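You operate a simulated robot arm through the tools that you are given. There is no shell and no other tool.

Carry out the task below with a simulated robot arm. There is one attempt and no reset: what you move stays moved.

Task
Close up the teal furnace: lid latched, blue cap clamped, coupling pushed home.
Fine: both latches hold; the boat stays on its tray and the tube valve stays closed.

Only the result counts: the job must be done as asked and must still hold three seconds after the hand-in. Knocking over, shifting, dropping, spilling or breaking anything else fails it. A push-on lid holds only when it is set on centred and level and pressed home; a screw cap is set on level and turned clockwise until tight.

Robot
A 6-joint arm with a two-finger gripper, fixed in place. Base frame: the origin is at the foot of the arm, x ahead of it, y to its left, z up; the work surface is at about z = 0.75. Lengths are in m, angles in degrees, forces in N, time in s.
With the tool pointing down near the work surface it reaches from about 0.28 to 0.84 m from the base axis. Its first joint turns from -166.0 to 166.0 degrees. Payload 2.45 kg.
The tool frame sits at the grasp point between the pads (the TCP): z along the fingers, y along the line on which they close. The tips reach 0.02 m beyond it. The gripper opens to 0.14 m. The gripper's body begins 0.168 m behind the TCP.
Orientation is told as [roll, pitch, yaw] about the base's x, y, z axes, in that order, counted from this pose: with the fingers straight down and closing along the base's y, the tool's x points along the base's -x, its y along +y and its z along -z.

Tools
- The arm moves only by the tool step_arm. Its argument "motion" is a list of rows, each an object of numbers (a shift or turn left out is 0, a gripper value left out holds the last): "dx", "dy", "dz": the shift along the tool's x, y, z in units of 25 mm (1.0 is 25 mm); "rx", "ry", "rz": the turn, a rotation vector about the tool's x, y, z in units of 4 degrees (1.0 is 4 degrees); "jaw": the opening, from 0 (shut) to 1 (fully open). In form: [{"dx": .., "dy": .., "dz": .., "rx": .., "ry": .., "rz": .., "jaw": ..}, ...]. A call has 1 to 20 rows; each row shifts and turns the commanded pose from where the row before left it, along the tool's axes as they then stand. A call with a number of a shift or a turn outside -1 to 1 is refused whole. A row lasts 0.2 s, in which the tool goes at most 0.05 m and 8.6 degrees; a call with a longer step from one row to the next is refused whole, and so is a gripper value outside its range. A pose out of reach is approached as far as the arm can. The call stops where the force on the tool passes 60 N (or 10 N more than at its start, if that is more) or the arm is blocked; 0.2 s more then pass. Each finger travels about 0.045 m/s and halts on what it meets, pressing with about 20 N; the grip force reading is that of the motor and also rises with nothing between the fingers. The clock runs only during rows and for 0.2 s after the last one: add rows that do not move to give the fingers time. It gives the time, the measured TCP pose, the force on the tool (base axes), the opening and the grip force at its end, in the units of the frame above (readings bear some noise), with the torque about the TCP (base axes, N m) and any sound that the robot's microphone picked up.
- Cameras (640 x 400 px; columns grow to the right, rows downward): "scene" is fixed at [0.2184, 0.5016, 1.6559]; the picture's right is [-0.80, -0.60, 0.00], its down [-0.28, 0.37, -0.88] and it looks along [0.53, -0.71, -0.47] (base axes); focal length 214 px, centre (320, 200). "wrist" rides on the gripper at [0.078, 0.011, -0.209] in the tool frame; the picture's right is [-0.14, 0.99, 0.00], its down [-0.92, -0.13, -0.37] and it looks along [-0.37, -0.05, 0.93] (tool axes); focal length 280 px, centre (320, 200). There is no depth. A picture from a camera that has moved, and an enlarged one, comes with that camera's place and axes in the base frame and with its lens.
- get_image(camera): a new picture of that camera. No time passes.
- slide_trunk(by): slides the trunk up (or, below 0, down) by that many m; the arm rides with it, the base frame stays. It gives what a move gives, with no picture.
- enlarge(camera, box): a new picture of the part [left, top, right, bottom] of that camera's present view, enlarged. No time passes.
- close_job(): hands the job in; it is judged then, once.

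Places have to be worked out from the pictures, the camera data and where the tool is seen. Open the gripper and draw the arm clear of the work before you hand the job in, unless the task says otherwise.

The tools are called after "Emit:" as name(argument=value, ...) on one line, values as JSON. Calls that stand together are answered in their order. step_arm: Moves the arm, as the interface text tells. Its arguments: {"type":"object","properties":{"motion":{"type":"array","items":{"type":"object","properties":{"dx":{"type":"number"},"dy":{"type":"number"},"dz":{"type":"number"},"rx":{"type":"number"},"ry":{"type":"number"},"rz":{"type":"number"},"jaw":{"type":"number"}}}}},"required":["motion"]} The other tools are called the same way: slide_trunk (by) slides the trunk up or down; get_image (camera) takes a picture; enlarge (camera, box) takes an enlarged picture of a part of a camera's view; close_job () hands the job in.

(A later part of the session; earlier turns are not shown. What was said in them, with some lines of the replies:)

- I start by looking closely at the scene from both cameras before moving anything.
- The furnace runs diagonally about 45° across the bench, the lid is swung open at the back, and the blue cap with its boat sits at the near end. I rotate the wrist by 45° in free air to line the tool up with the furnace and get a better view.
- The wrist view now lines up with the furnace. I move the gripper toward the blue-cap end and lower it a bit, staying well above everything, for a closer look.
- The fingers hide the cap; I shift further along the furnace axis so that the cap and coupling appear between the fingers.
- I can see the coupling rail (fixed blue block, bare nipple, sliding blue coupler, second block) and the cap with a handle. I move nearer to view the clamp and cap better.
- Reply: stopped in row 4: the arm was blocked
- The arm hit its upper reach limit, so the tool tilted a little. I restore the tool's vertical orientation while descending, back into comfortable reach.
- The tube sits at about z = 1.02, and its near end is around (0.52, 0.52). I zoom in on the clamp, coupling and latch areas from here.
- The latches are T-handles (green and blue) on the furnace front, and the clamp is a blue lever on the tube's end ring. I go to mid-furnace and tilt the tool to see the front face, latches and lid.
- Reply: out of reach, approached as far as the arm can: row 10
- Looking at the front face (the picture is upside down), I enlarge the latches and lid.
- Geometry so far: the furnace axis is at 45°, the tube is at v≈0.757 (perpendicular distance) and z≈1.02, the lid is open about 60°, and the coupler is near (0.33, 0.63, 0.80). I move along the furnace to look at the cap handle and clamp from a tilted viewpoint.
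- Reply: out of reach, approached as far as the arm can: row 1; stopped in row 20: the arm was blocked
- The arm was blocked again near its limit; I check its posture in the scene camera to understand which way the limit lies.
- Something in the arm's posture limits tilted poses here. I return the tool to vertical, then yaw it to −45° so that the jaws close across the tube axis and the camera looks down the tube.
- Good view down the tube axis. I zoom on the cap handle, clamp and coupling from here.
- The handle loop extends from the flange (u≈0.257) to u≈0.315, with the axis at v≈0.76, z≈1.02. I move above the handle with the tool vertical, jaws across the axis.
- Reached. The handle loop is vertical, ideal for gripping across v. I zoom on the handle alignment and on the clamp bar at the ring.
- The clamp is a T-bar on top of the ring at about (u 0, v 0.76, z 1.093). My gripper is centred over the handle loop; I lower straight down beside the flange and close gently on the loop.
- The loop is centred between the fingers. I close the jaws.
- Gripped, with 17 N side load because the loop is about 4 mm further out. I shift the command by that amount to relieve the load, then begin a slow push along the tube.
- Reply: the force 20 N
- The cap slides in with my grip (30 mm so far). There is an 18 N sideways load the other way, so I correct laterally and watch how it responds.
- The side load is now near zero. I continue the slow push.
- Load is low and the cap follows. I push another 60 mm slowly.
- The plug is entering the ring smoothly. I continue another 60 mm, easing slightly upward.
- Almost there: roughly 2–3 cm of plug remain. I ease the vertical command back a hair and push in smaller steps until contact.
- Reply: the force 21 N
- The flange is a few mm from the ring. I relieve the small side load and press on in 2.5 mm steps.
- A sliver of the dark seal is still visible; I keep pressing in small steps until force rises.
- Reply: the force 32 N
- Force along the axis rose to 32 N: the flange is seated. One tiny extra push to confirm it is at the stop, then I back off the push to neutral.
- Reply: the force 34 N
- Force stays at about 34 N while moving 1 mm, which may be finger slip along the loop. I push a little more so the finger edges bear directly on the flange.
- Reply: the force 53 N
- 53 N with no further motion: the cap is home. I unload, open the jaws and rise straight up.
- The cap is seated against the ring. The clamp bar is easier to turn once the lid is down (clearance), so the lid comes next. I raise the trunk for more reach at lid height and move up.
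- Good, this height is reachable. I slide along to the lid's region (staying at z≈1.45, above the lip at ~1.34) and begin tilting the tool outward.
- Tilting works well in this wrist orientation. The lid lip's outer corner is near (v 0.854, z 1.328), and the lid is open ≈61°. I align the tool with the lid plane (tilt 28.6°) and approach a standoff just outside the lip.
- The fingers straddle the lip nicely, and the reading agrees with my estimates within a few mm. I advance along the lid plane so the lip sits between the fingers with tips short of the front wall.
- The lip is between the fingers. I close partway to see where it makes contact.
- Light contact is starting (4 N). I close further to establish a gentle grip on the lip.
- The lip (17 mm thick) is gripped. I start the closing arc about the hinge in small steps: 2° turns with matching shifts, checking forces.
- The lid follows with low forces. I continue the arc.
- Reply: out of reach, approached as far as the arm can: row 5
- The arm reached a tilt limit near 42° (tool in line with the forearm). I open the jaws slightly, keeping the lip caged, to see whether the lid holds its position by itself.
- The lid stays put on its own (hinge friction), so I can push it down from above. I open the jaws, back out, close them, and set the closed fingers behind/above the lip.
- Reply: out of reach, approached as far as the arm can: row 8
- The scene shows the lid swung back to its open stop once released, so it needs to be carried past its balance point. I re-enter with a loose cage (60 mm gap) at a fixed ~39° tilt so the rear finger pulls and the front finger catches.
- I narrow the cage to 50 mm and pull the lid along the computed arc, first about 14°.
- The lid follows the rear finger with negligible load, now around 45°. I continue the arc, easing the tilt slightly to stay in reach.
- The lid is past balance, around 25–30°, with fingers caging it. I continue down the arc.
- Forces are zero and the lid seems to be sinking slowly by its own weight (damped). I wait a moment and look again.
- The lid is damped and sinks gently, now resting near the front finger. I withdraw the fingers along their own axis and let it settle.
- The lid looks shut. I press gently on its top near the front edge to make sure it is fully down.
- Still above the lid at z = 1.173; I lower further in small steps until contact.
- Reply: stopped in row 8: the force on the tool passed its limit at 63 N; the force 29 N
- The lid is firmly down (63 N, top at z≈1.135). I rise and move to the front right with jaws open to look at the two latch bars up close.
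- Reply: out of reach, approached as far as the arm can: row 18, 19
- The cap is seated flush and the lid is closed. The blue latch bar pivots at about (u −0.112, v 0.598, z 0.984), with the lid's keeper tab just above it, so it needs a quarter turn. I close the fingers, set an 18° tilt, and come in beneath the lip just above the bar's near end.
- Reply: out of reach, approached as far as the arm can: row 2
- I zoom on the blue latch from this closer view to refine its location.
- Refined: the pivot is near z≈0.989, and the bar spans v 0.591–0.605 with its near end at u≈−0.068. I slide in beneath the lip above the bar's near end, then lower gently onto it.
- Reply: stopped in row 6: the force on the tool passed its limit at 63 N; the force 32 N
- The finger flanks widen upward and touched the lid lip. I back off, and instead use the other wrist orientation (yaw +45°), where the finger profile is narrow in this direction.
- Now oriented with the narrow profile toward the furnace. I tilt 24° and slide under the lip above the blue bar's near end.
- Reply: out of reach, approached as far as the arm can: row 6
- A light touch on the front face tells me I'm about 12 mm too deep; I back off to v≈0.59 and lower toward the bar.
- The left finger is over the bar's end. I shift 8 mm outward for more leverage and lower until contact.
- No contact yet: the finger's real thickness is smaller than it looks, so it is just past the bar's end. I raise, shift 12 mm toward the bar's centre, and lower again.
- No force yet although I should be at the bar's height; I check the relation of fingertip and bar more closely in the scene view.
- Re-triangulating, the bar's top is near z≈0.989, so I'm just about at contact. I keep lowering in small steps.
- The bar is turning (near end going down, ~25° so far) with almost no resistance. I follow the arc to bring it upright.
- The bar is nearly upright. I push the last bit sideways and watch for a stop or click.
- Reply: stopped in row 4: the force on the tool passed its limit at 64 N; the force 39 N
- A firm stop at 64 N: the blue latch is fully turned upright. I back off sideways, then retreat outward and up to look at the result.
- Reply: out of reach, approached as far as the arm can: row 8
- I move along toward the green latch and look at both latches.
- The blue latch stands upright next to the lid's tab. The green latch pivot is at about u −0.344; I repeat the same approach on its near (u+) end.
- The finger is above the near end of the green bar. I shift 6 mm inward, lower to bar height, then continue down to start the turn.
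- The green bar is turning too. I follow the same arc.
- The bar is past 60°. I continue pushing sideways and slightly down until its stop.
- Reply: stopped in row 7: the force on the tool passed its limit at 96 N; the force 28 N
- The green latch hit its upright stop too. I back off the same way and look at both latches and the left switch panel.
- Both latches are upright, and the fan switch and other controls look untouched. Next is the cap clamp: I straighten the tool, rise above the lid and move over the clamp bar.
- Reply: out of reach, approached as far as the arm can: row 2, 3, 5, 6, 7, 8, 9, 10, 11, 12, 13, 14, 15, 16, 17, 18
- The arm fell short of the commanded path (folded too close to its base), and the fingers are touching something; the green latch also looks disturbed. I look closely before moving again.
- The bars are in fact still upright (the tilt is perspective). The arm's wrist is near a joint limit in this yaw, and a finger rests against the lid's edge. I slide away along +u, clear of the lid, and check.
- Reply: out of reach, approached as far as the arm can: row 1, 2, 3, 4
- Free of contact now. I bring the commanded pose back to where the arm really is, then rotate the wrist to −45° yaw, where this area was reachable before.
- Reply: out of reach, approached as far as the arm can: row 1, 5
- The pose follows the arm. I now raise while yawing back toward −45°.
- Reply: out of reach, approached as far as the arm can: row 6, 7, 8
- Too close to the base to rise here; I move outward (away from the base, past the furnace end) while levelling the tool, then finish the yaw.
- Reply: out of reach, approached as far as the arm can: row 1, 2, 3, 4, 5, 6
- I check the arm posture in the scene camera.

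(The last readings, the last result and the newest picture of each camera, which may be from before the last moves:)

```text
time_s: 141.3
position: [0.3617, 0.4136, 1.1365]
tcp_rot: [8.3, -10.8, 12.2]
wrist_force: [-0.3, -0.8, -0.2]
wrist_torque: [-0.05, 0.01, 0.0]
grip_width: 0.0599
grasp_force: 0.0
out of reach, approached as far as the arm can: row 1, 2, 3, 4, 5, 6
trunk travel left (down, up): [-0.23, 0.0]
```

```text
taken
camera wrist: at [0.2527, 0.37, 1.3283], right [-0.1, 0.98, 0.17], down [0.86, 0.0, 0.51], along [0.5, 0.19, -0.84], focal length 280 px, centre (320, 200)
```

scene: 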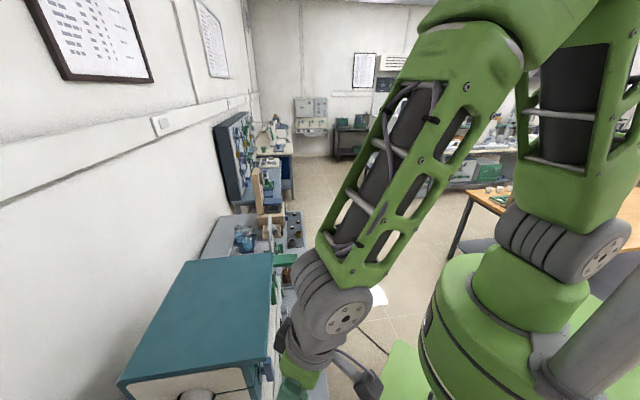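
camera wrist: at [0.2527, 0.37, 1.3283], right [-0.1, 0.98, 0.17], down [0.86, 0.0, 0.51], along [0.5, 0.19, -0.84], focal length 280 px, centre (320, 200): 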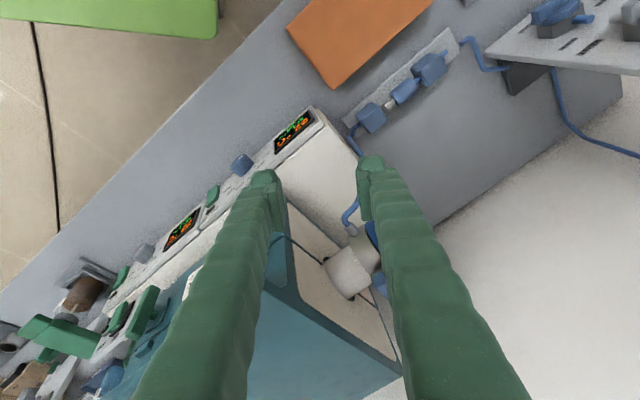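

The tool is in line with the forearm (wrist singularity) and can't straighten directly. I swing the tool axis around it: tilt sideways, take out the outward tilt, then return to vertical.

Emit:
step_arm(motion=[{"rx": -0.79, "ry": 0.613}, {"rx": -0.79, "ry": 0.613}, {"rx": -0.79, "ry": 0.613}, {"rx": -0.79, "ry": 0.613}, {"rx": -0.79, "ry": 0.613}, {}])

Emit:
step_arm(motion=[{"rx": 0.613, "ry": 0.79}, {"rx": 0.613, "ry": 0.79}, {"rx": 0.613, "ry": 0.79}, {"rx": 0.613, "ry": 0.79}, {}])

```text
time_s: 142.8
position: [0.3612, 0.4109, 1.1354]
tcp_rot: [21.3, -0.2, 14.9]
wrist_force: [-0.5, 0.5, -0.5]
wrist_torque: [-0.01, 0.01, 0.0]
grip_width: 0.0602
grasp_force: 0.1
out of reach, approached as far as the arm can: row 2
trunk travel left (down, up): [-0.23, 0.0]
```

```text
time_s: 143.9
position: [0.361, 0.4095, 1.1351]
tcp_rot: [11.7, 11.9, 18.7]
wrist_force: [-0.5, -0.9, 0.5]
wrist_torque: [-0.03, -0.02, 0.02]
grip_width: 0.0599
grasp_force: 0.1
trunk travel left (down, up): [-0.23, 0.0]
```

That worked with no limits. I now level the tool fully to vertical.

Emit:
step_arm(motion=[{"rx": 1}, {"rx": 1}, {"rx": 0.93}, {"ry": -1}, {"ry": -1}, {"ry": -0.97}, {}])

Emit:
step_arm(motion=[{"rz": 1}, {"rz": 1}, {"rz": 1}, {"rz": 1}, {"rz": 1}, {"rz": 1}, {"rz": 1}, {"rz": 1}, {"rz": 1}, {"rz": 1}, {"rz": 1}, {"rz": 1}, {"rz": 1}, {"rz": 1}, {"rz": 1}, {}])

```text
time_s: 145.6
position: [0.3619, 0.4097, 1.1364]
tcp_rot: [0.0, 0.1, 18.6]
wrist_force: [0.5, -0.3, 0.7]
wrist_torque: [0.0, 0.01, 0.01]
grip_width: 0.0604
grasp_force: 0.0
trunk travel left (down, up): [-0.23, 0.0]
```

```text
time_s: 148.9
position: [0.3615, 0.4101, 1.1364]
tcp_rot: [0.0, 0.1, -41.5]
wrist_force: [0.1, -0.7, -0.2]
wrist_torque: [-0.01, -0.02, 0.01]
grip_width: 0.0603
grasp_force: 0.1
trunk travel left (down, up): [-0.23, 0.0]
```

The tool is vertical and free again. I raise and move out over the clamp, turning the yaw to +45° on the way so that the jaws straddle the clamp bar's width.

Emit:
step_arm(motion=[{"dz": -1, "dy": 1}, {"dz": -1, "dy": 1}, {"dz": -1, "dy": 1}, {"dz": -1, "dy": 1}, {"dz": -1, "dy": 1}, {}])

Emit:
step_arm(motion=[{"rz": -1}, {"rz": -1}, {"rz": -1}, {"rz": -1}, {"rz": -1}, {"rz": -1}, {"rz": -1}, {"rz": -1}, {"rz": -1}, {"rz": -1}, {"rz": -1}, {"rz": -1}, {"rz": -1}, {"rz": -1}, {"rz": -1}, {"rz": -1}, {"rz": -1}, {"rz": -1}, {"rz": -1}, {"rz": -1}])

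Emit:
step_arm(motion=[{"rz": -1}, {"rz": -0.63}, {}])

Emit:
get_image(camera="wrist")

```text
time_s: 150.3
position: [0.4433, 0.5029, 1.2601]
tcp_rot: [0.0, 0.1, -41.4]
wrist_force: [0.0, -0.9, 0.1]
wrist_torque: [0.0, -0.04, -0.02]
grip_width: 0.0602
grasp_force: 0.1
trunk travel left (down, up): [-0.23, 0.0]
```

```text
time_s: 154.6
position: [0.4444, 0.5046, 1.2595]
tcp_rot: [0.1, -0.1, 38.6]
wrist_force: [0.7, -0.2, 0.1]
wrist_torque: [0.01, -0.02, 0.0]
grip_width: 0.0602
grasp_force: 0.2
trunk travel left (down, up): [-0.23, 0.0]
```

```text
time_s: 155.3
position: [0.4438, 0.5028, 1.2614]
tcp_rot: [0.1, 0.0, 45.2]
wrist_force: [-0.6, -0.3, 0.4]
wrist_torque: [0.0, -0.01, -0.01]
grip_width: 0.0603
grasp_force: 0.0
trunk travel left (down, up): [-0.23, 0.0]
```

```text
taken
camera wrist: at [0.3815, 0.4558, 1.471], right [-0.6, 0.8, 0.0], down [0.74, 0.56, 0.37], along [0.29, 0.22, -0.93], focal length 280 px, centre (320, 200)
```

wrist: 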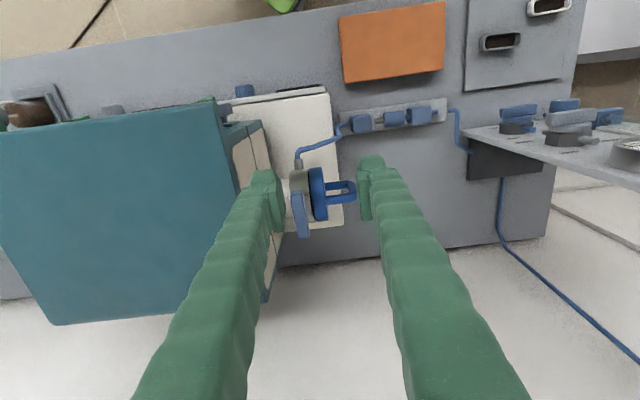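

Good view of the clamp between the fingers. I zoom to refine its position.

Emit:
enlarge(camera="wrist", box=[260, 140, 380, 250])

```text
3.64 times, centred on (320, 195) of wrist
camera zoom: at [0.3815, 0.4558, 1.471], right [-0.6, 0.8, 0.0], down [0.74, 0.56, 0.37], along [0.29, 0.22, -0.93], focal length 1020 px, centre (320, 218)
```

zoom: 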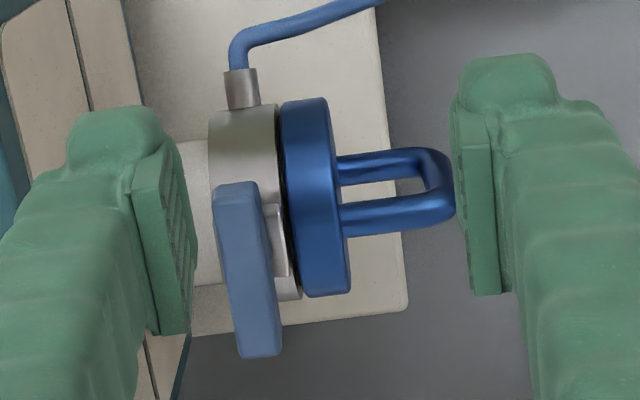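

The clamp bar's centre is at (u 0.0, v 0.759). I centre over it with jaws at 36 mm and lower to the bar.

Emit:
step_arm(motion=[{"dy": -0.84, "dx": -0.9, "jaw": 0.26}, {"dy": -0.83, "dx": -0.9}, {"dx": -0.9}, {"dx": -0.9}, {"dz": 1}, {"dz": 1}, {"dz": 1}, {"dz": 1}, {}])

Emit:
get_image(camera="wrist")

Emit:
enlarge(camera="wrist", box=[260, 130, 380, 240])

```text
time_s: 157.3
position: [0.5363, 0.5371, 1.159]
tcp_rot: [0.1, 0.1, 45.1]
wrist_force: [-0.9, -1.1, 0.9]
wrist_torque: [0.0, -0.02, 0.01]
grip_width: 0.0365
grasp_force: 0.0
trunk travel left (down, up): [-0.23, 0.0]
```

```text
taken
camera wrist: at [0.4729, 0.4897, 1.37], right [-0.6, 0.8, 0.0], down [0.74, 0.56, 0.37], along [0.29, 0.22, -0.93], focal length 280 px, centre (320, 200)
```

wrist: 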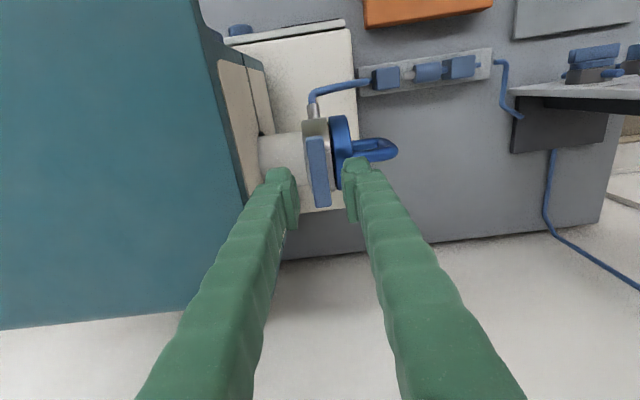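

```text
3.64 times, centred on (320, 185) of wrist
camera zoom: at [0.4729, 0.4897, 1.37], right [-0.6, 0.8, 0.0], down [0.74, 0.56, 0.37], along [0.29, 0.22, -0.93], focal length 1020 px, centre (320, 254)
```

zoom: 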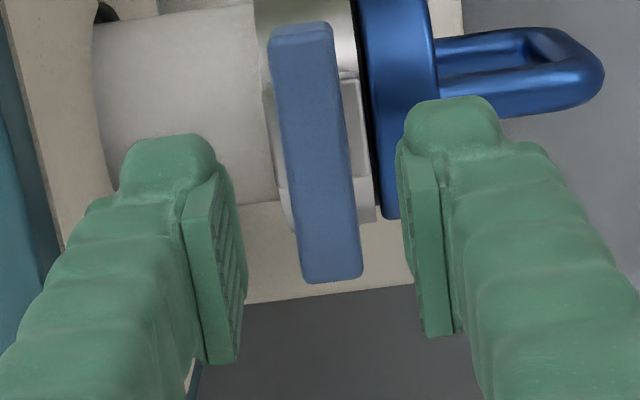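

Perfectly centred. I lower the last 6 cm and close gently on the bar.

Emit:
step_arm(motion=[{"dz": 0.8}, {"dz": 0.8}, {"dz": 0.5}, {"dz": 0.2}, {}, {"jaw": 0.1}, {}, {}, {}])

Emit:
enlarge(camera="wrist", box=[240, 110, 400, 240])

```text
time_s: 159.3
position: [0.5382, 0.5368, 1.1023]
tcp_rot: [0.0, 0.0, 45.1]
wrist_force: [0.0, 0.4, -1.2]
wrist_torque: [0.05, -0.05, 0.01]
grip_width: 0.0168
grasp_force: 42.7
trunk travel left (down, up): [-0.23, 0.0]
```

```text
3.08 times, centred on (320, 175) of wrist
camera zoom: at [0.4747, 0.4902, 1.3125], right [-0.6, 0.8, 0.0], down [0.74, 0.56, 0.37], along [0.29, 0.22, -0.93], focal length 863 px, centre (320, 277)
```

zoom: 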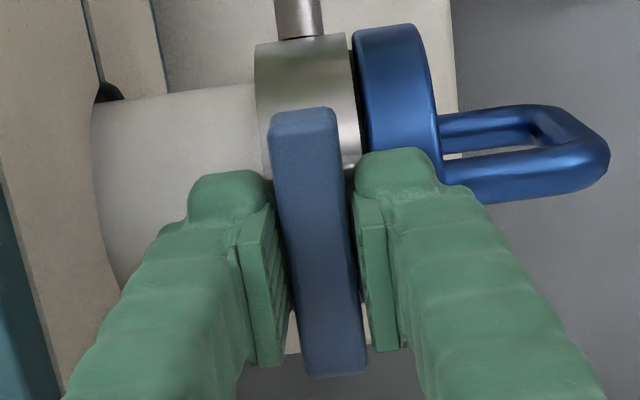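

The bar is gripped (17 mm). I try a small turn one way and read the torque.

Emit:
step_arm(motion=[{"rz": 0.5}, {"rz": 0.5}, {"rz": 0.5}, {}])

```text
time_s: 160.3
position: [0.5367, 0.5372, 1.1019]
tcp_rot: [0.1, 0.0, 39.1]
wrist_force: [2.7, -1.7, -5.7]
wrist_torque: [0.05, -0.08, 1.26]
grip_width: 0.0186
grasp_force: 44.0
trunk travel left (down, up): [-0.23, 0.0]
```

Torque rose to 1.3 N·m and the jaws were pried, so that is the wrong way. I turn the other way.

Emit:
step_arm(motion=[{"rz": -0.5}, {"rz": -0.5}, {"rz": -0.5}, {"rz": -0.5}, {"rz": -0.5}, {"rz": -0.5}, {}])

Emit:
enlarge(camera="wrist", box=[240, 110, 400, 240])

```text
time_s: 161.9
position: [0.536, 0.5372, 1.1025]
tcp_rot: [0.1, 0.1, 51.1]
wrist_force: [-0.5, -6.7, -8.8]
wrist_torque: [-0.25, 0.18, -0.02]
grip_width: 0.017
grasp_force: 42.4
trunk travel left (down, up): [-0.23, 0.0]
```

```text
3.08 times, centred on (320, 175) of wrist
camera zoom: at [0.4798, 0.4836, 1.3129], right [-0.68, 0.73, 0.0], down [0.68, 0.64, 0.37], along [0.27, 0.25, -0.93], focal length 863 px, centre (320, 277)
```

zoom: 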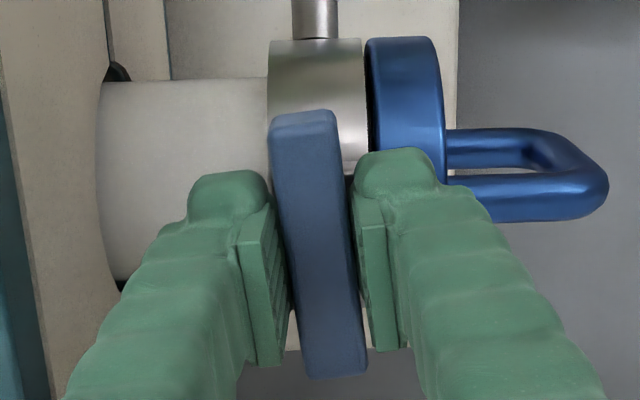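

The bar turns freely this way. I continue the quarter turn.

Emit:
step_arm(motion=[{"rz": -0.8}, {"rz": -0.8}, {"rz": -0.8}, {"rz": -0.8}, {"rz": -0.8}, {"rz": -0.8}, {"rz": -0.8}, {"rz": -0.8}, {"rz": -0.8}, {"rz": -0.8}, {}])

```text
time_s: 164.3
position: [0.5368, 0.5372, 1.1034]
tcp_rot: [0.0, 0.0, 83.1]
wrist_force: [0.1, -5.9, -12.2]
wrist_torque: [-0.05, -0.02, 0.01]
grip_width: 0.0171
grasp_force: 42.4
trunk travel left (down, up): [-0.23, 0.0]
```

Emit:
step_arm(motion=[{"rz": -0.8}, {"rz": -0.8}, {"rz": -0.8}, {"rz": -0.8}, {"rz": -0.8}, {"rz": -0.8}, {"rz": -0.8}, {"rz": -0.8}, {"rz": -0.8}, {"rz": -0.8}, {}])

Emit:
enlarge(camera="wrist", box=[220, 80, 420, 240])

```text
time_s: 166.8
position: [0.537, 0.5371, 1.1019]
tcp_rot: [0.1, -0.1, 115.1]
wrist_force: [2.9, -4.7, -10.4]
wrist_torque: [0.12, 0.01, 0.02]
grip_width: 0.0167
grasp_force: 43.0
trunk travel left (down, up): [-0.23, 0.0]
```

```text
2.50 times, centred on (320, 160) of wrist
camera zoom: at [0.5607, 0.4621, 1.3128], right [-0.96, -0.3, 0.0], down [-0.27, 0.89, 0.37], along [-0.11, 0.35, -0.93], focal length 701 px, centre (320, 300)
```

zoom: 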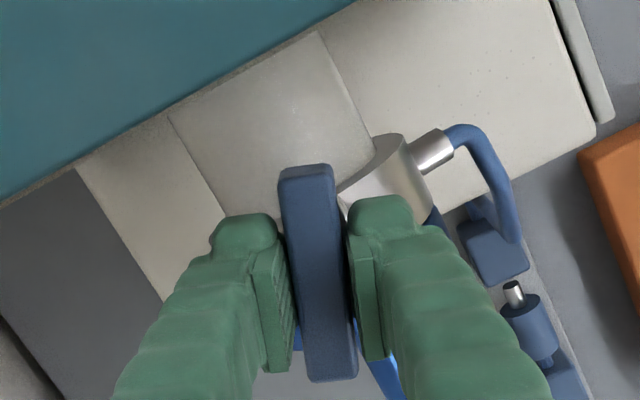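

The bar has turned 70° without resistance. I finish the remaining 20° until the stop, watching torque.

Emit:
step_arm(motion=[{"rz": -0.8}, {"rz": -0.8}, {"rz": -0.8}, {"rz": -0.8}, {"rz": -0.8}, {"rz": -0.8}, {"rz": -0.4}, {}])

```text
time_s: 168.6
position: [0.5359, 0.5381, 1.1023]
tcp_rot: [0.0, -0.1, 135.9]
wrist_force: [-1.4, -5.5, -6.6]
wrist_torque: [0.07, 0.09, -0.47]
grip_width: 0.017
grasp_force: 42.1
trunk travel left (down, up): [-0.23, 0.0]
```

Torque is starting at 136°, i.e. the stop at a quarter turn. One small extra nudge to confirm.

Emit:
step_arm(motion=[{"rz": -0.4}, {"rz": -0.2}, {}])

Emit:
enlarge(camera="wrist", box=[220, 80, 420, 240])

```text
time_s: 169.3
position: [0.537, 0.5383, 1.1018]
tcp_rot: [0.0, -0.1, 138.2]
wrist_force: [-5.2, 0.0, -2.3]
wrist_torque: [0.21, 0.27, -1.13]
grip_width: 0.0177
grasp_force: 42.6
trunk travel left (down, up): [-0.23, 0.0]
```

```text
2.50 times, centred on (320, 160) of wrist
camera zoom: at [0.5883, 0.4773, 1.3129], right [-0.76, -0.65, 0.0], down [-0.6, 0.71, 0.37], along [-0.24, 0.28, -0.93], focal length 701 px, centre (320, 300)
```

zoom: 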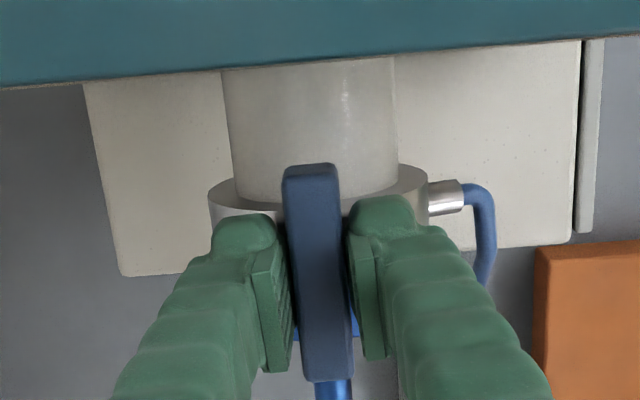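

The clamp is fully turned to its stop. I relax, open the jaws and rise, then move over toward the coupling.

Emit:
step_arm(motion=[{"rz": 0.6}, {"jaw": 0.28}, {}, {}, {"dz": -0.6}, {"dz": -1}, {"dz": -1}, {"dz": -1}, {"dz": -1}, {"dz": -1}, {"dx": -1}, {"dx": -1, "dy": 0.4}, {"dx": -1, "dy": 0.4}, {"dx": -1, "dy": 0.4}, {"dx": -1, "dy": 0.4}, {"dx": -1, "dy": 0.4}, {"dx": -1, "dy": 0.4}, {}])

Emit:
get_image(camera="wrist")

Emit:
get_image(camera="scene")

```text
time_s: 173.2
position: [0.37, 0.6148, 1.2433]
tcp_rot: [0.0, -0.2, 135.8]
wrist_force: [-0.1, 0.6, -1.1]
wrist_torque: [-0.01, 0.04, 0.0]
grip_width: 0.0391
grasp_force: 0.1
trunk travel left (down, up): [-0.23, 0.0]
```

```text
taken
camera wrist: at [0.4186, 0.5523, 1.453], right [-0.79, -0.61, 0.0], down [-0.57, 0.73, 0.37], along [-0.23, 0.29, -0.93], focal length 280 px, centre (320, 200)
```

wrist: 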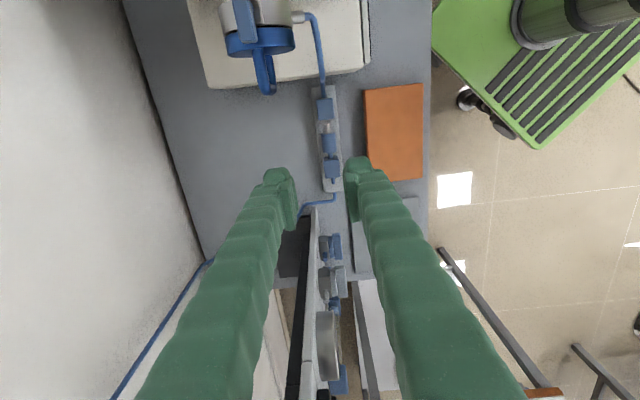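

```text
taken
```

scene: 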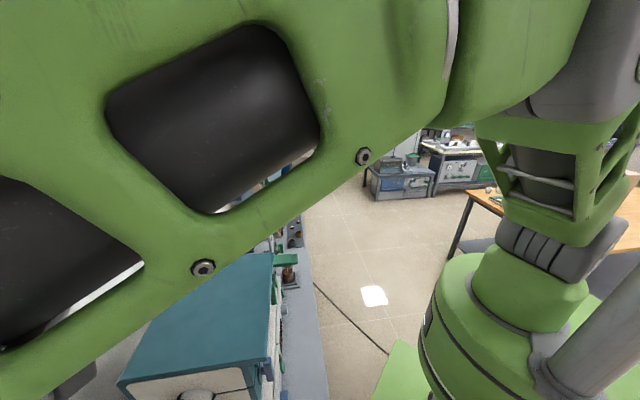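

I inspect the clamp from here and the coupling's geometry.

Emit:
enlarge(camera="wrist", box=[190, 0, 350, 110])

Emit:
enlarge(camera="wrist", box=[280, 70, 400, 200])

```text
3.64 times, centred on (270, 55) of wrist
camera zoom: at [0.4186, 0.5523, 1.453], right [-0.79, -0.61, 0.0], down [-0.57, 0.73, 0.37], along [-0.23, 0.29, -0.93], focal length 1020 px, centre (502, 727)
```

zoom: 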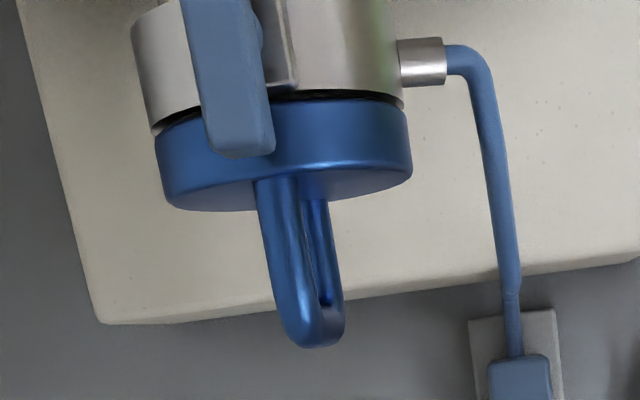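

```text
3.08 times, centred on (340, 135) of wrist
camera zoom: at [0.4186, 0.5523, 1.453], right [-0.79, -0.61, 0.0], down [-0.57, 0.73, 0.37], along [-0.23, 0.29, -0.93], focal length 863 px, centre (258, 400)
```

zoom: 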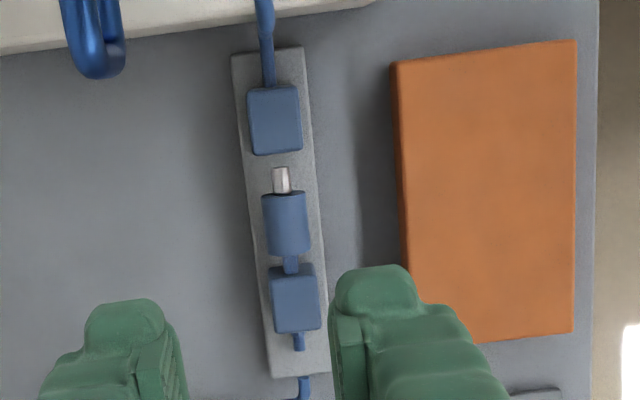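

The clamp bar lies over the flange. The coupler's centre is at (0.330, 0.6315, 0.797); I descend above it with jaws at 60 mm and check alignment.

Emit:
step_arm(motion=[{"dx": -0.8, "dy": 0.33, "rz": 0.2, "jaw": 0.43}, {"dx": -0.8, "dy": 0.32}, {"dz": 1}, {"dz": 1}, {"dz": 1}, {"dz": 1}, {"dz": 1}, {"dz": 1}, {"dz": 1}, {"dz": 1}, {"dz": 1}, {"dz": 1}, {"dz": 1}, {"dz": 1}, {"dz": 1}, {"dz": 1}, {}])

Emit:
get_image(camera="wrist")

Emit:
enlarge(camera="wrist", box=[240, 90, 400, 220])

```text
time_s: 176.8
position: [0.3301, 0.634, 0.8935]
tcp_rot: [-0.1, -0.1, 135.2]
wrist_force: [-0.1, 0.3, -0.6]
wrist_torque: [-0.02, -0.01, 0.02]
grip_width: 0.0602
grasp_force: 0.0
trunk travel left (down, up): [-0.23, 0.0]
```

```text
taken
camera wrist: at [0.3778, 0.5708, 1.1035], right [-0.8, -0.6, 0.0], down [-0.56, 0.74, 0.37], along [-0.22, 0.29, -0.93], focal length 280 px, centre (320, 200)
```

wrist: 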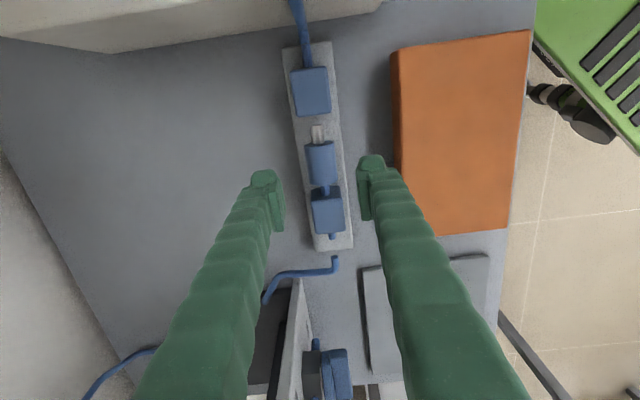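

```text
3.08 times, centred on (320, 155) of wrist
camera zoom: at [0.3778, 0.5708, 1.1035], right [-0.8, -0.6, 0.0], down [-0.56, 0.74, 0.37], along [-0.22, 0.29, -0.93], focal length 863 px, centre (320, 338)
```

zoom: 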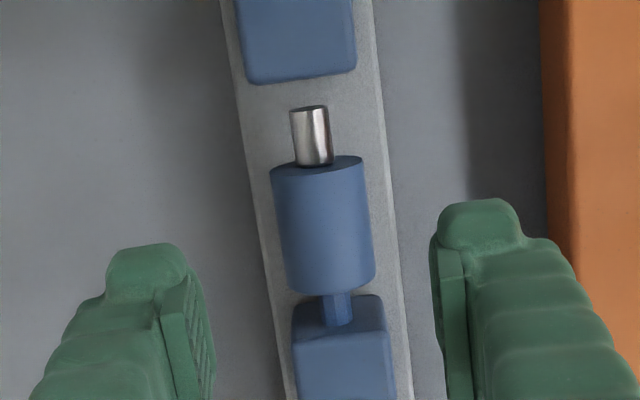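

Centred within 2 mm. I lower around the coupler and close.

Emit:
step_arm(motion=[{"dz": 0.9}, {"dz": 0.9}, {"dz": 0.9}, {"dz": 0.5}, {"dz": 0.3}, {}, {"jaw": 0.15}, {}, {}, {}])

Emit:
enlarge(camera="wrist", box=[240, 70, 400, 220])

```text
time_s: 178.9
position: [0.3284, 0.6324, 0.8062]
tcp_rot: [0.1, -0.2, 135.1]
wrist_force: [-2.3, -1.5, -1.0]
wrist_torque: [-0.02, 0.07, -0.05]
grip_width: 0.0312
grasp_force: 44.8
trunk travel left (down, up): [-0.23, 0.0]
```

```text
2.67 times, centred on (320, 145) of wrist
camera zoom: at [0.3772, 0.5695, 1.0158], right [-0.8, -0.6, 0.0], down [-0.56, 0.74, 0.37], along [-0.22, 0.29, -0.93], focal length 748 px, centre (320, 347)
```

zoom: 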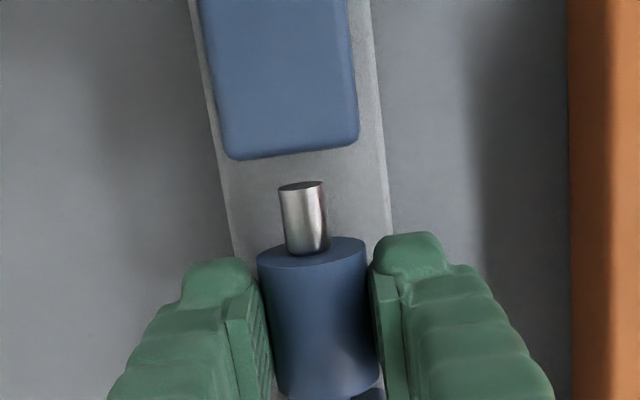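

The coupler is gripped. I push it toward the fixed block (−u) in small steps.

Emit:
step_arm(motion=[{"dx": 0.1}, {"dx": 0.15}, {"dx": 0.15}, {"dx": 0.15}, {}])

Emit:
enlarge(camera="wrist", box=[240, 70, 400, 220])

```text
time_s: 180.2
position: [0.3401, 0.6221, 0.8058]
tcp_rot: [0.2, -0.1, 135.1]
wrist_force: [-6.2, -6.3, -1.6]
wrist_torque: [-0.25, 0.0, -0.11]
grip_width: 0.0313
grasp_force: 44.8
trunk travel left (down, up): [-0.23, 0.0]
```

```text
2.67 times, centred on (320, 145) of wrist
camera zoom: at [0.3871, 0.5597, 1.016], right [-0.8, -0.6, 0.0], down [-0.56, 0.74, 0.37], along [-0.22, 0.29, -0.93], focal length 748 px, centre (320, 347)
```

zoom: 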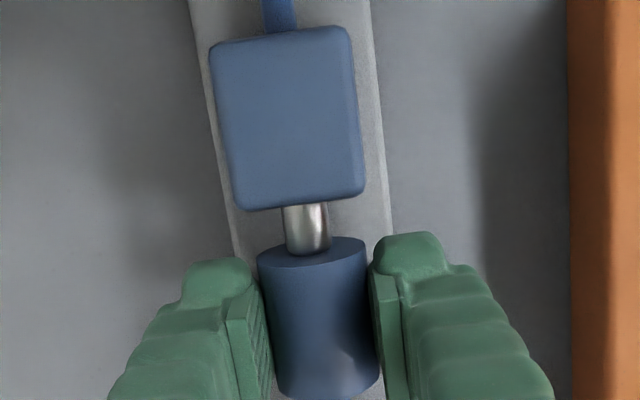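

The nipple is entering the block. I continue pushing until it seats.

Emit:
step_arm(motion=[{"dx": 0.1, "dy": 0.03}, {"dx": 0.1}, {"dx": 0.1}, {"dx": 0.1}, {"dx": 0.1}, {}])

Emit:
enlarge(camera="wrist", box=[240, 70, 400, 220])

```text
time_s: 181.6
position: [0.3483, 0.6134, 0.806]
tcp_rot: [0.1, -0.2, 135.1]
wrist_force: [-2.8, -7.4, -2.5]
wrist_torque: [-0.17, -0.02, 0.02]
grip_width: 0.0314
grasp_force: 44.9
trunk travel left (down, up): [-0.23, 0.0]
```

```text
2.67 times, centred on (320, 145) of wrist
camera zoom: at [0.3957, 0.5506, 1.0161], right [-0.8, -0.6, 0.0], down [-0.56, 0.74, 0.37], along [-0.22, 0.29, -0.93], focal length 748 px, centre (320, 347)
```

zoom: 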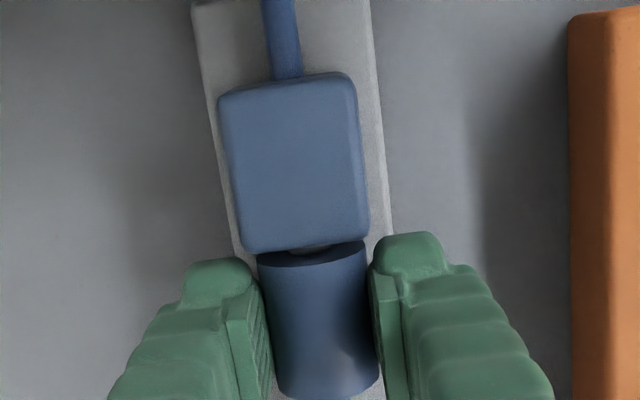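

Nearly flush against the block. I push the last couple of millimetres and watch the axial force.

Emit:
step_arm(motion=[{"dx": 0.06}, {"dx": 0.06}, {"dx": 0.06}, {}])

```text
time_s: 182.6
position: [0.3504, 0.6106, 0.8068]
tcp_rot: [0.0, 0.0, 135.2]
wrist_force: [-6.2, -1.5, -3.9]
wrist_torque: [0.03, 0.18, -0.04]
grip_width: 0.0311
grasp_force: 44.8
trunk travel left (down, up): [-0.23, 0.0]
```

Emit:
step_arm(motion=[{"dx": 0.06}, {"dx": 0.06}, {"dx": 0.06}, {}])

Emit:
enlarge(camera="wrist", box=[240, 70, 400, 220])

```text
time_s: 183.6
position: [0.3513, 0.6104, 0.8056]
tcp_rot: [-0.1, -0.2, 135.1]
wrist_force: [-29.4, 14.7, 5.4]
wrist_torque: [0.22, 0.42, -0.09]
grip_width: 0.031
grasp_force: 44.8
trunk travel left (down, up): [-0.23, 0.0]
```

```text
2.67 times, centred on (320, 145) of wrist
camera zoom: at [0.3993, 0.5465, 1.0172], right [-0.8, -0.6, 0.0], down [-0.56, 0.74, 0.37], along [-0.22, 0.3, -0.93], focal length 748 px, centre (320, 347)
```

zoom: 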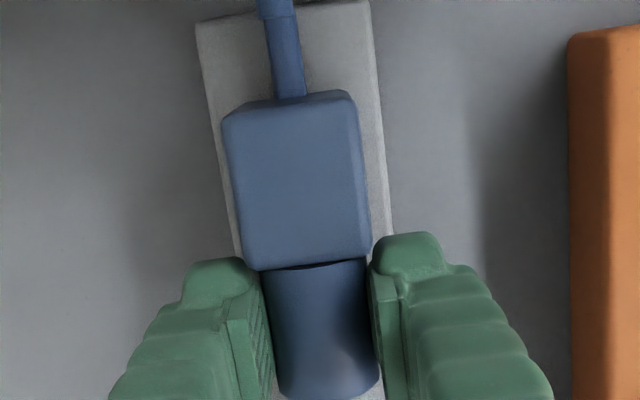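

Axial force rose to 31 N with the coupler against the block. One more small push to confirm it is home.

Emit:
step_arm(motion=[{"dx": 0.05}, {"dx": 0.05}, {"dx": 0.05}, {}])

Emit:
enlarge(camera="wrist", box=[280, 140, 370, 220])

```text
time_s: 184.6
position: [0.353, 0.6078, 0.8071]
tcp_rot: [-0.2, -0.1, 135.2]
wrist_force: [-35.5, 24.7, 21.8]
wrist_torque: [0.1, 0.47, -0.06]
grip_width: 0.0305
grasp_force: 44.9
trunk travel left (down, up): [-0.23, 0.0]
```

```text
5.00 times, centred on (325, 180) of wrist
camera zoom: at [0.4007, 0.5444, 1.0178], right [-0.8, -0.6, 0.0], down [-0.56, 0.74, 0.37], along [-0.22, 0.3, -0.93], focal length 1402 px, centre (295, 300)
```

zoom: 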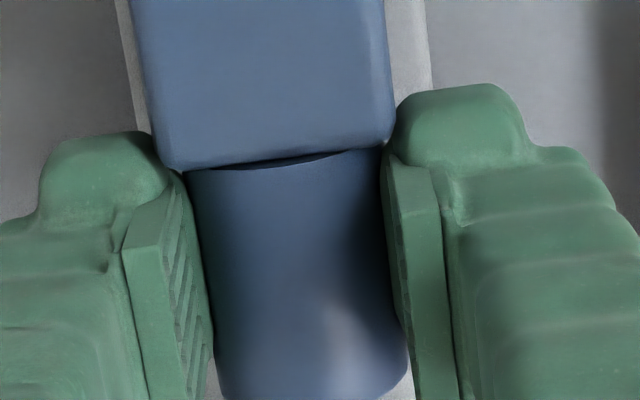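

43 N and contact faces touching: the coupling is home. I unload, open the jaws, and rise to inspect.

Emit:
step_arm(motion=[{"dx": -0.1}, {"dx": -0.1}, {"jaw": 0.43}, {}, {}, {}, {"dz": -0.6}, {"dz": -1}, {"dz": -1}, {"dz": -1}, {"dz": -1}, {}])

Emit:
get_image(camera="wrist")

Emit:
enlarge(camera="wrist", box=[240, 60, 400, 200])

```text
time_s: 187.2
position: [0.3533, 0.6106, 0.9195]
tcp_rot: [0.1, -0.1, 135.1]
wrist_force: [0.0, -0.5, 0.1]
wrist_torque: [0.03, 0.0, -0.01]
grip_width: 0.0601
grasp_force: 0.3
trunk travel left (down, up): [-0.23, 0.0]
```

```text
taken
camera wrist: at [0.4006, 0.5478, 1.1299], right [-0.8, -0.6, 0.0], down [-0.56, 0.74, 0.37], along [-0.22, 0.29, -0.93], focal length 280 px, centre (320, 200)
```

wrist: 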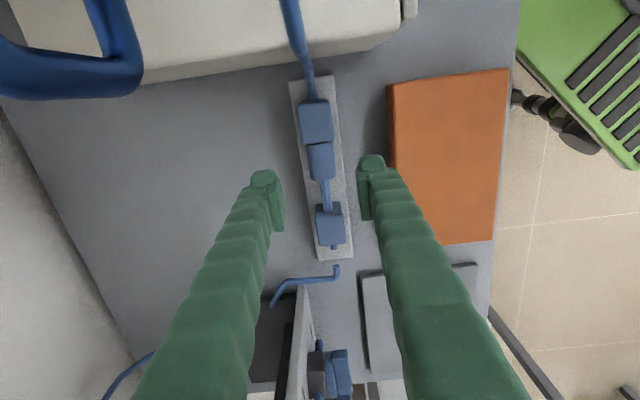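

```text
2.86 times, centred on (320, 130) of wrist
camera zoom: at [0.4006, 0.5478, 1.1299], right [-0.8, -0.6, 0.0], down [-0.56, 0.74, 0.37], along [-0.22, 0.29, -0.93], focal length 801 px, centre (320, 400)
```

zoom: 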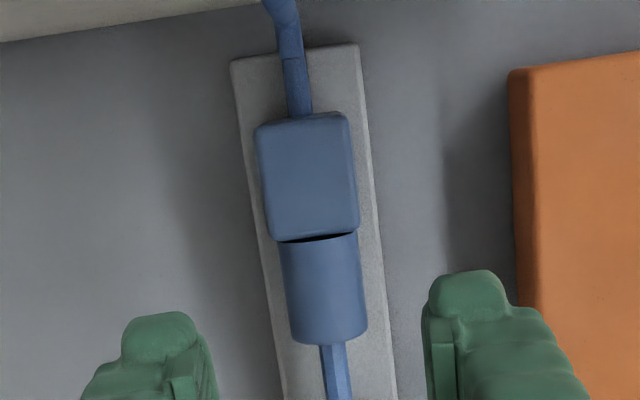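

The coupler sits against the block with the nipple hidden. I rise clear, retreat toward the robot and make a final inspection of lid, latches, and clamp.

Emit:
step_arm(motion=[{"dz": -1}, {"dz": -1}, {"dz": -1}, {"dz": -1}, {"dz": -1}, {"dz": -1}, {"dz": -1}, {"dz": -1}, {"dz": -1}, {"dz": -1}, {"dz": -1}, {"dz": -1}, {"dz": -1}, {"dz": -1}, {"dz": -1}, {"dy": 0.5, "jaw": 1}, {"dy": 0.5}, {}])

Emit:
get_image(camera="wrist")

Emit:
get_image(camera="scene")

```text
time_s: 190.9
position: [0.3356, 0.5906, 1.2967]
tcp_rot: [-0.1, 0.0, 135.1]
wrist_force: [0.7, 0.9, -0.3]
wrist_torque: [0.01, 0.02, 0.02]
grip_width: 0.1305
grasp_force: 0.1
trunk travel left (down, up): [-0.23, 0.0]
```

```text
taken
camera wrist: at [0.3837, 0.5278, 1.5063], right [-0.8, -0.6, 0.0], down [-0.56, 0.74, 0.37], along [-0.22, 0.29, -0.93], focal length 280 px, centre (320, 200)
```

wrist: 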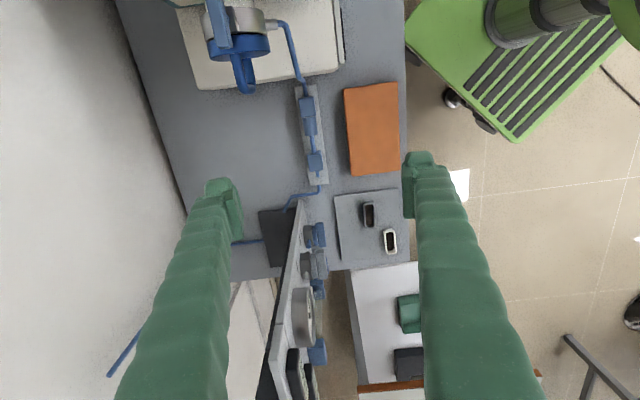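

```text
taken
```

scene: 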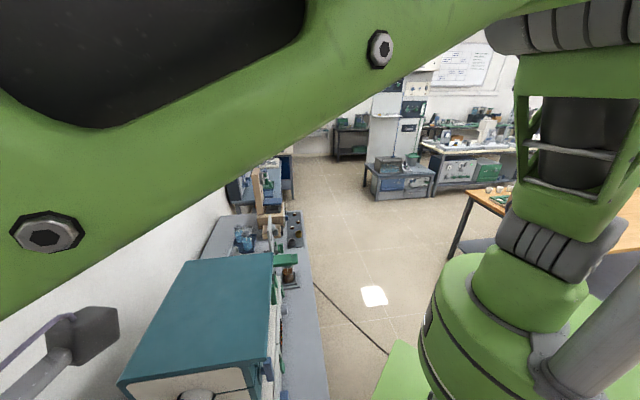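

I rotate the wrist back to +45° yaw to view the latches from above the front.

Emit:
step_arm(motion=[{"rz": 1}, {"rz": 1}, {"rz": 1}, {"rz": 1}, {"rz": 1}, {"rz": 1}, {"rz": 1}, {"rz": 1}, {"rz": 1}, {"rz": 1}, {"rz": 1}, {"rz": 1}, {"rz": 1}, {"rz": 1}, {"rz": 1}, {"rz": 1}, {"rz": 1}, {"rz": 1}, {"rz": 1}, {"rz": 1}])

Emit:
step_arm(motion=[{"rz": 1}, {"rz": 1}, {"rz": 0.5}, {"dy": -1, "dx": 0.3}, {"dy": -1, "dx": 0.3}, {"dy": -1, "dx": 0.3}, {"dy": -1, "dx": 0.3}, {"dy": -1, "dx": 0.3}, {"dy": -1, "dx": 0.3}, {"dy": -1, "dx": 0.3}, {"dy": -1, "dx": 0.3}, {"dy": -1}, {"dy": -1}, {"dy": -1}, {"dy": -1}, {"dy": -1}, {}])

Emit:
get_image(camera="wrist")

Emit:
get_image(camera="scene")

```text
time_s: 195.2
position: [0.3361, 0.5899, 1.2953]
tcp_rot: [0.1, 0.0, 55.0]
wrist_force: [0.1, -0.1, 0.2]
wrist_torque: [0.0, 0.0, 0.0]
grip_width: 0.1398
grasp_force: 0.0
trunk travel left (down, up): [-0.23, 0.0]
```

```text
time_s: 198.8
position: [0.523, 0.3172, 1.297]
tcp_rot: [0.1, 0.0, 45.1]
wrist_force: [0.7, 0.0, -0.2]
wrist_torque: [0.03, 0.01, -0.01]
grip_width: 0.14
grasp_force: 0.0
trunk travel left (down, up): [-0.23, 0.0]
```

```text
taken
camera wrist: at [0.4596, 0.2703, 1.5075], right [-0.6, 0.8, 0.0], down [0.74, 0.56, 0.37], along [0.29, 0.22, -0.93], focal length 280 px, centre (320, 200)
```

wrist: 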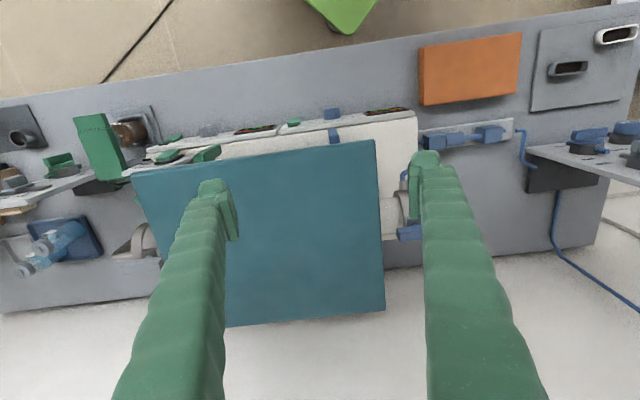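

```text
taken
```

scene: 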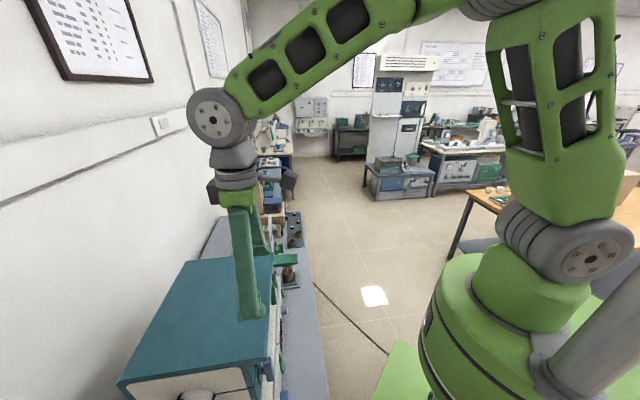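

I zoom in on both latch bars from here.

Emit:
enlarge(camera="wrist", box=[110, 100, 290, 200])

Emit:
enlarge(camera="wrist", box=[290, 90, 430, 190])

```text
3.56 times, centred on (200, 150) of wrist
camera zoom: at [0.4596, 0.2703, 1.5075], right [-0.6, 0.8, 0.0], down [0.74, 0.56, 0.37], along [0.29, 0.22, -0.93], focal length 997 px, centre (747, 378)
```

zoom: 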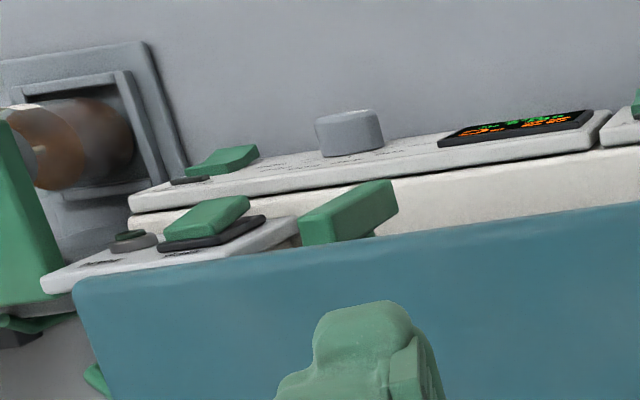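

```text
4.00 times, centred on (360, 140) of wrist
camera zoom: at [0.4596, 0.2703, 1.5075], right [-0.6, 0.8, 0.0], down [0.74, 0.56, 0.37], along [0.29, 0.22, -0.93], focal length 1122 px, centre (160, 440)
```

zoom: 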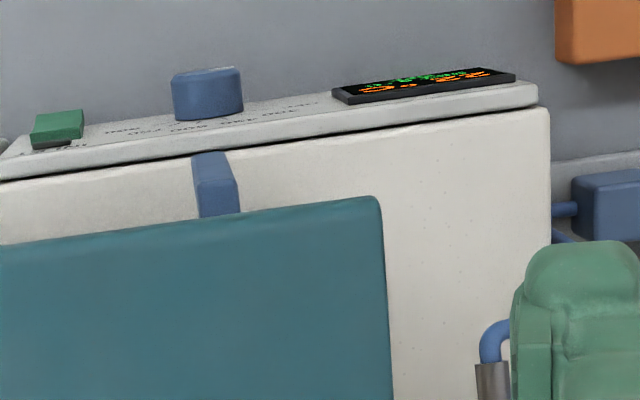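

Both bars are upright (matching the projected vertical), and the lid is down. I take a last close look at the coupling and the cap clamp from here.

Emit:
enlarge(camera="wrist", box=[410, 110, 540, 180])

Emit:
enlarge(camera="scene", box=[100, 240, 330, 400])

```text
4.92 times, centred on (475, 145) of wrist
camera zoom: at [0.4596, 0.2703, 1.5075], right [-0.6, 0.8, 0.0], down [0.74, 0.56, 0.37], along [0.29, 0.22, -0.93], focal length 1380 px, centre (-443, 471)
```

zoom: 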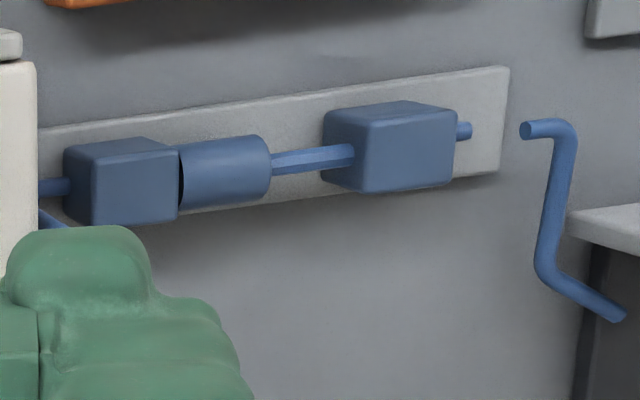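

```text
2.50 times, centred on (215, 320) of scene
camera zoom: at [0.2184, 0.5016, 1.6559], right [-0.8, -0.6, 0.0], down [-0.28, 0.37, -0.88], along [0.53, -0.71, -0.47], focal length 536 px, centre (582, -100)
```

zoom: 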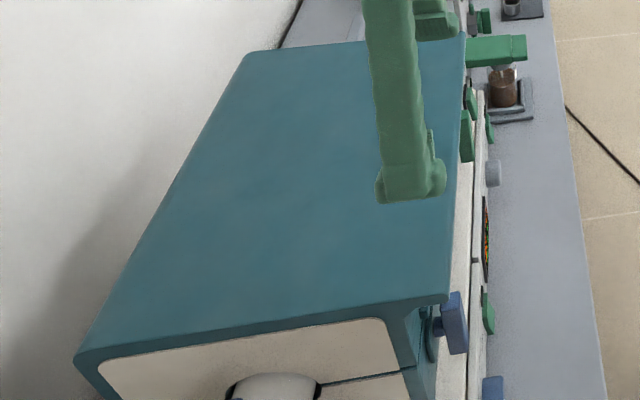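

All three items look done: the coupling is flush, the clamp is over the flange, and both latches are upright with the lid down. I draw the arm up and back with the gripper open.

Emit:
step_arm(motion=[{"dz": -1}, {"dz": -1}, {"dz": -1}, {"dz": -1}, {"dz": -1, "dx": 0.5}, {"dz": -1, "dx": 0.8}, {"dx": 0.8}, {"dx": 0.8}, {"dx": 0.8}, {}, {}])

Emit:
get_image(camera="wrist")

Emit:
enlarge(camera="wrist", box=[400, 100, 640, 250])

Emit:
get_image(camera="scene")

```text
time_s: 201.2
position: [0.458, 0.253, 1.4455]
tcp_rot: [0.1, 0.1, 45.1]
wrist_force: [-0.6, -0.2, -0.9]
wrist_torque: [0.0, -0.01, 0.0]
grip_width: 0.1398
grasp_force: 0.2
trunk travel left (down, up): [-0.23, 0.0]
```

```text
taken
camera wrist: at [0.3947, 0.2048, 1.6571], right [-0.6, 0.8, 0.0], down [0.74, 0.56, 0.37], along [0.29, 0.22, -0.93], focal length 280 px, centre (320, 200)
```

wrist: 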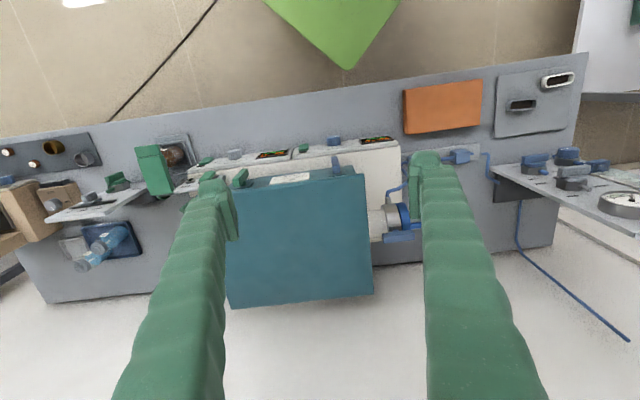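

```text
2.67 times, centred on (520, 175) of wrist
camera zoom: at [0.3947, 0.2048, 1.6571], right [-0.6, 0.8, 0.0], down [0.74, 0.56, 0.37], along [0.29, 0.22, -0.93], focal length 748 px, centre (-213, 267)
```

zoom: 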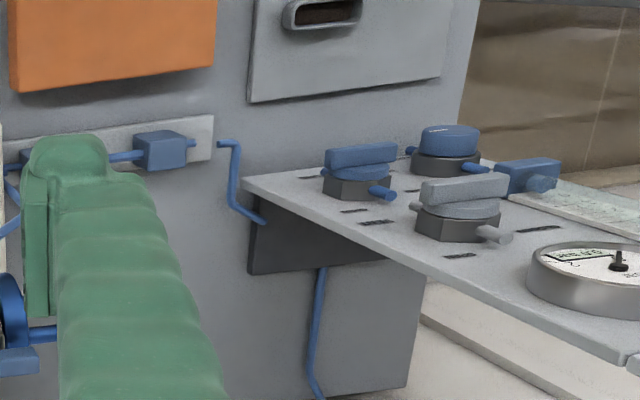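

```text
taken
```

scene: 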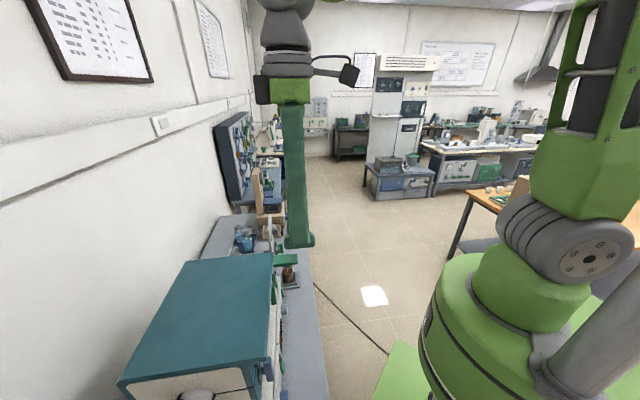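

The arm is clear with the gripper open, the manifold valves sit as they did at the start, and the lid, latches, clamp and coupling all hold their positions. I hand the job in.

Emit:
close_job()

```text
The job is handed in.
```

I closed up the teal furnace and handed the job in; no verdict has come back yet.

- **Lid:** it is down and bore a 63 N press. The blue and green latches are both turned a quarter turn to their stops, each bar end next to its tab on the lid.
- **Cap:** it is pushed in until the flange seated (53 N with no further movement). The clamp bar is turned over the flange to its stop.
- **Coupling:** the coupler is pushed up against its block, with about 43 N at the end, and the nipple is no longer visible.
- **Boat and valve:** I pushed the cap in slowly and never touched the manifold valves, which look the same as at the start. The boat is inside the tube now, so I couldn't see that it is still on its tray.

**Unplanned contact:** while leaving the latches, the arm hit a reach limit and a finger rested lightly (about 14 N) against the edge of the closed lid. I backed off, and both latches still looked upright in the final views.

I pressed the lid down before turning the latches, but I did not try lifting it afterwards to test that they hold.
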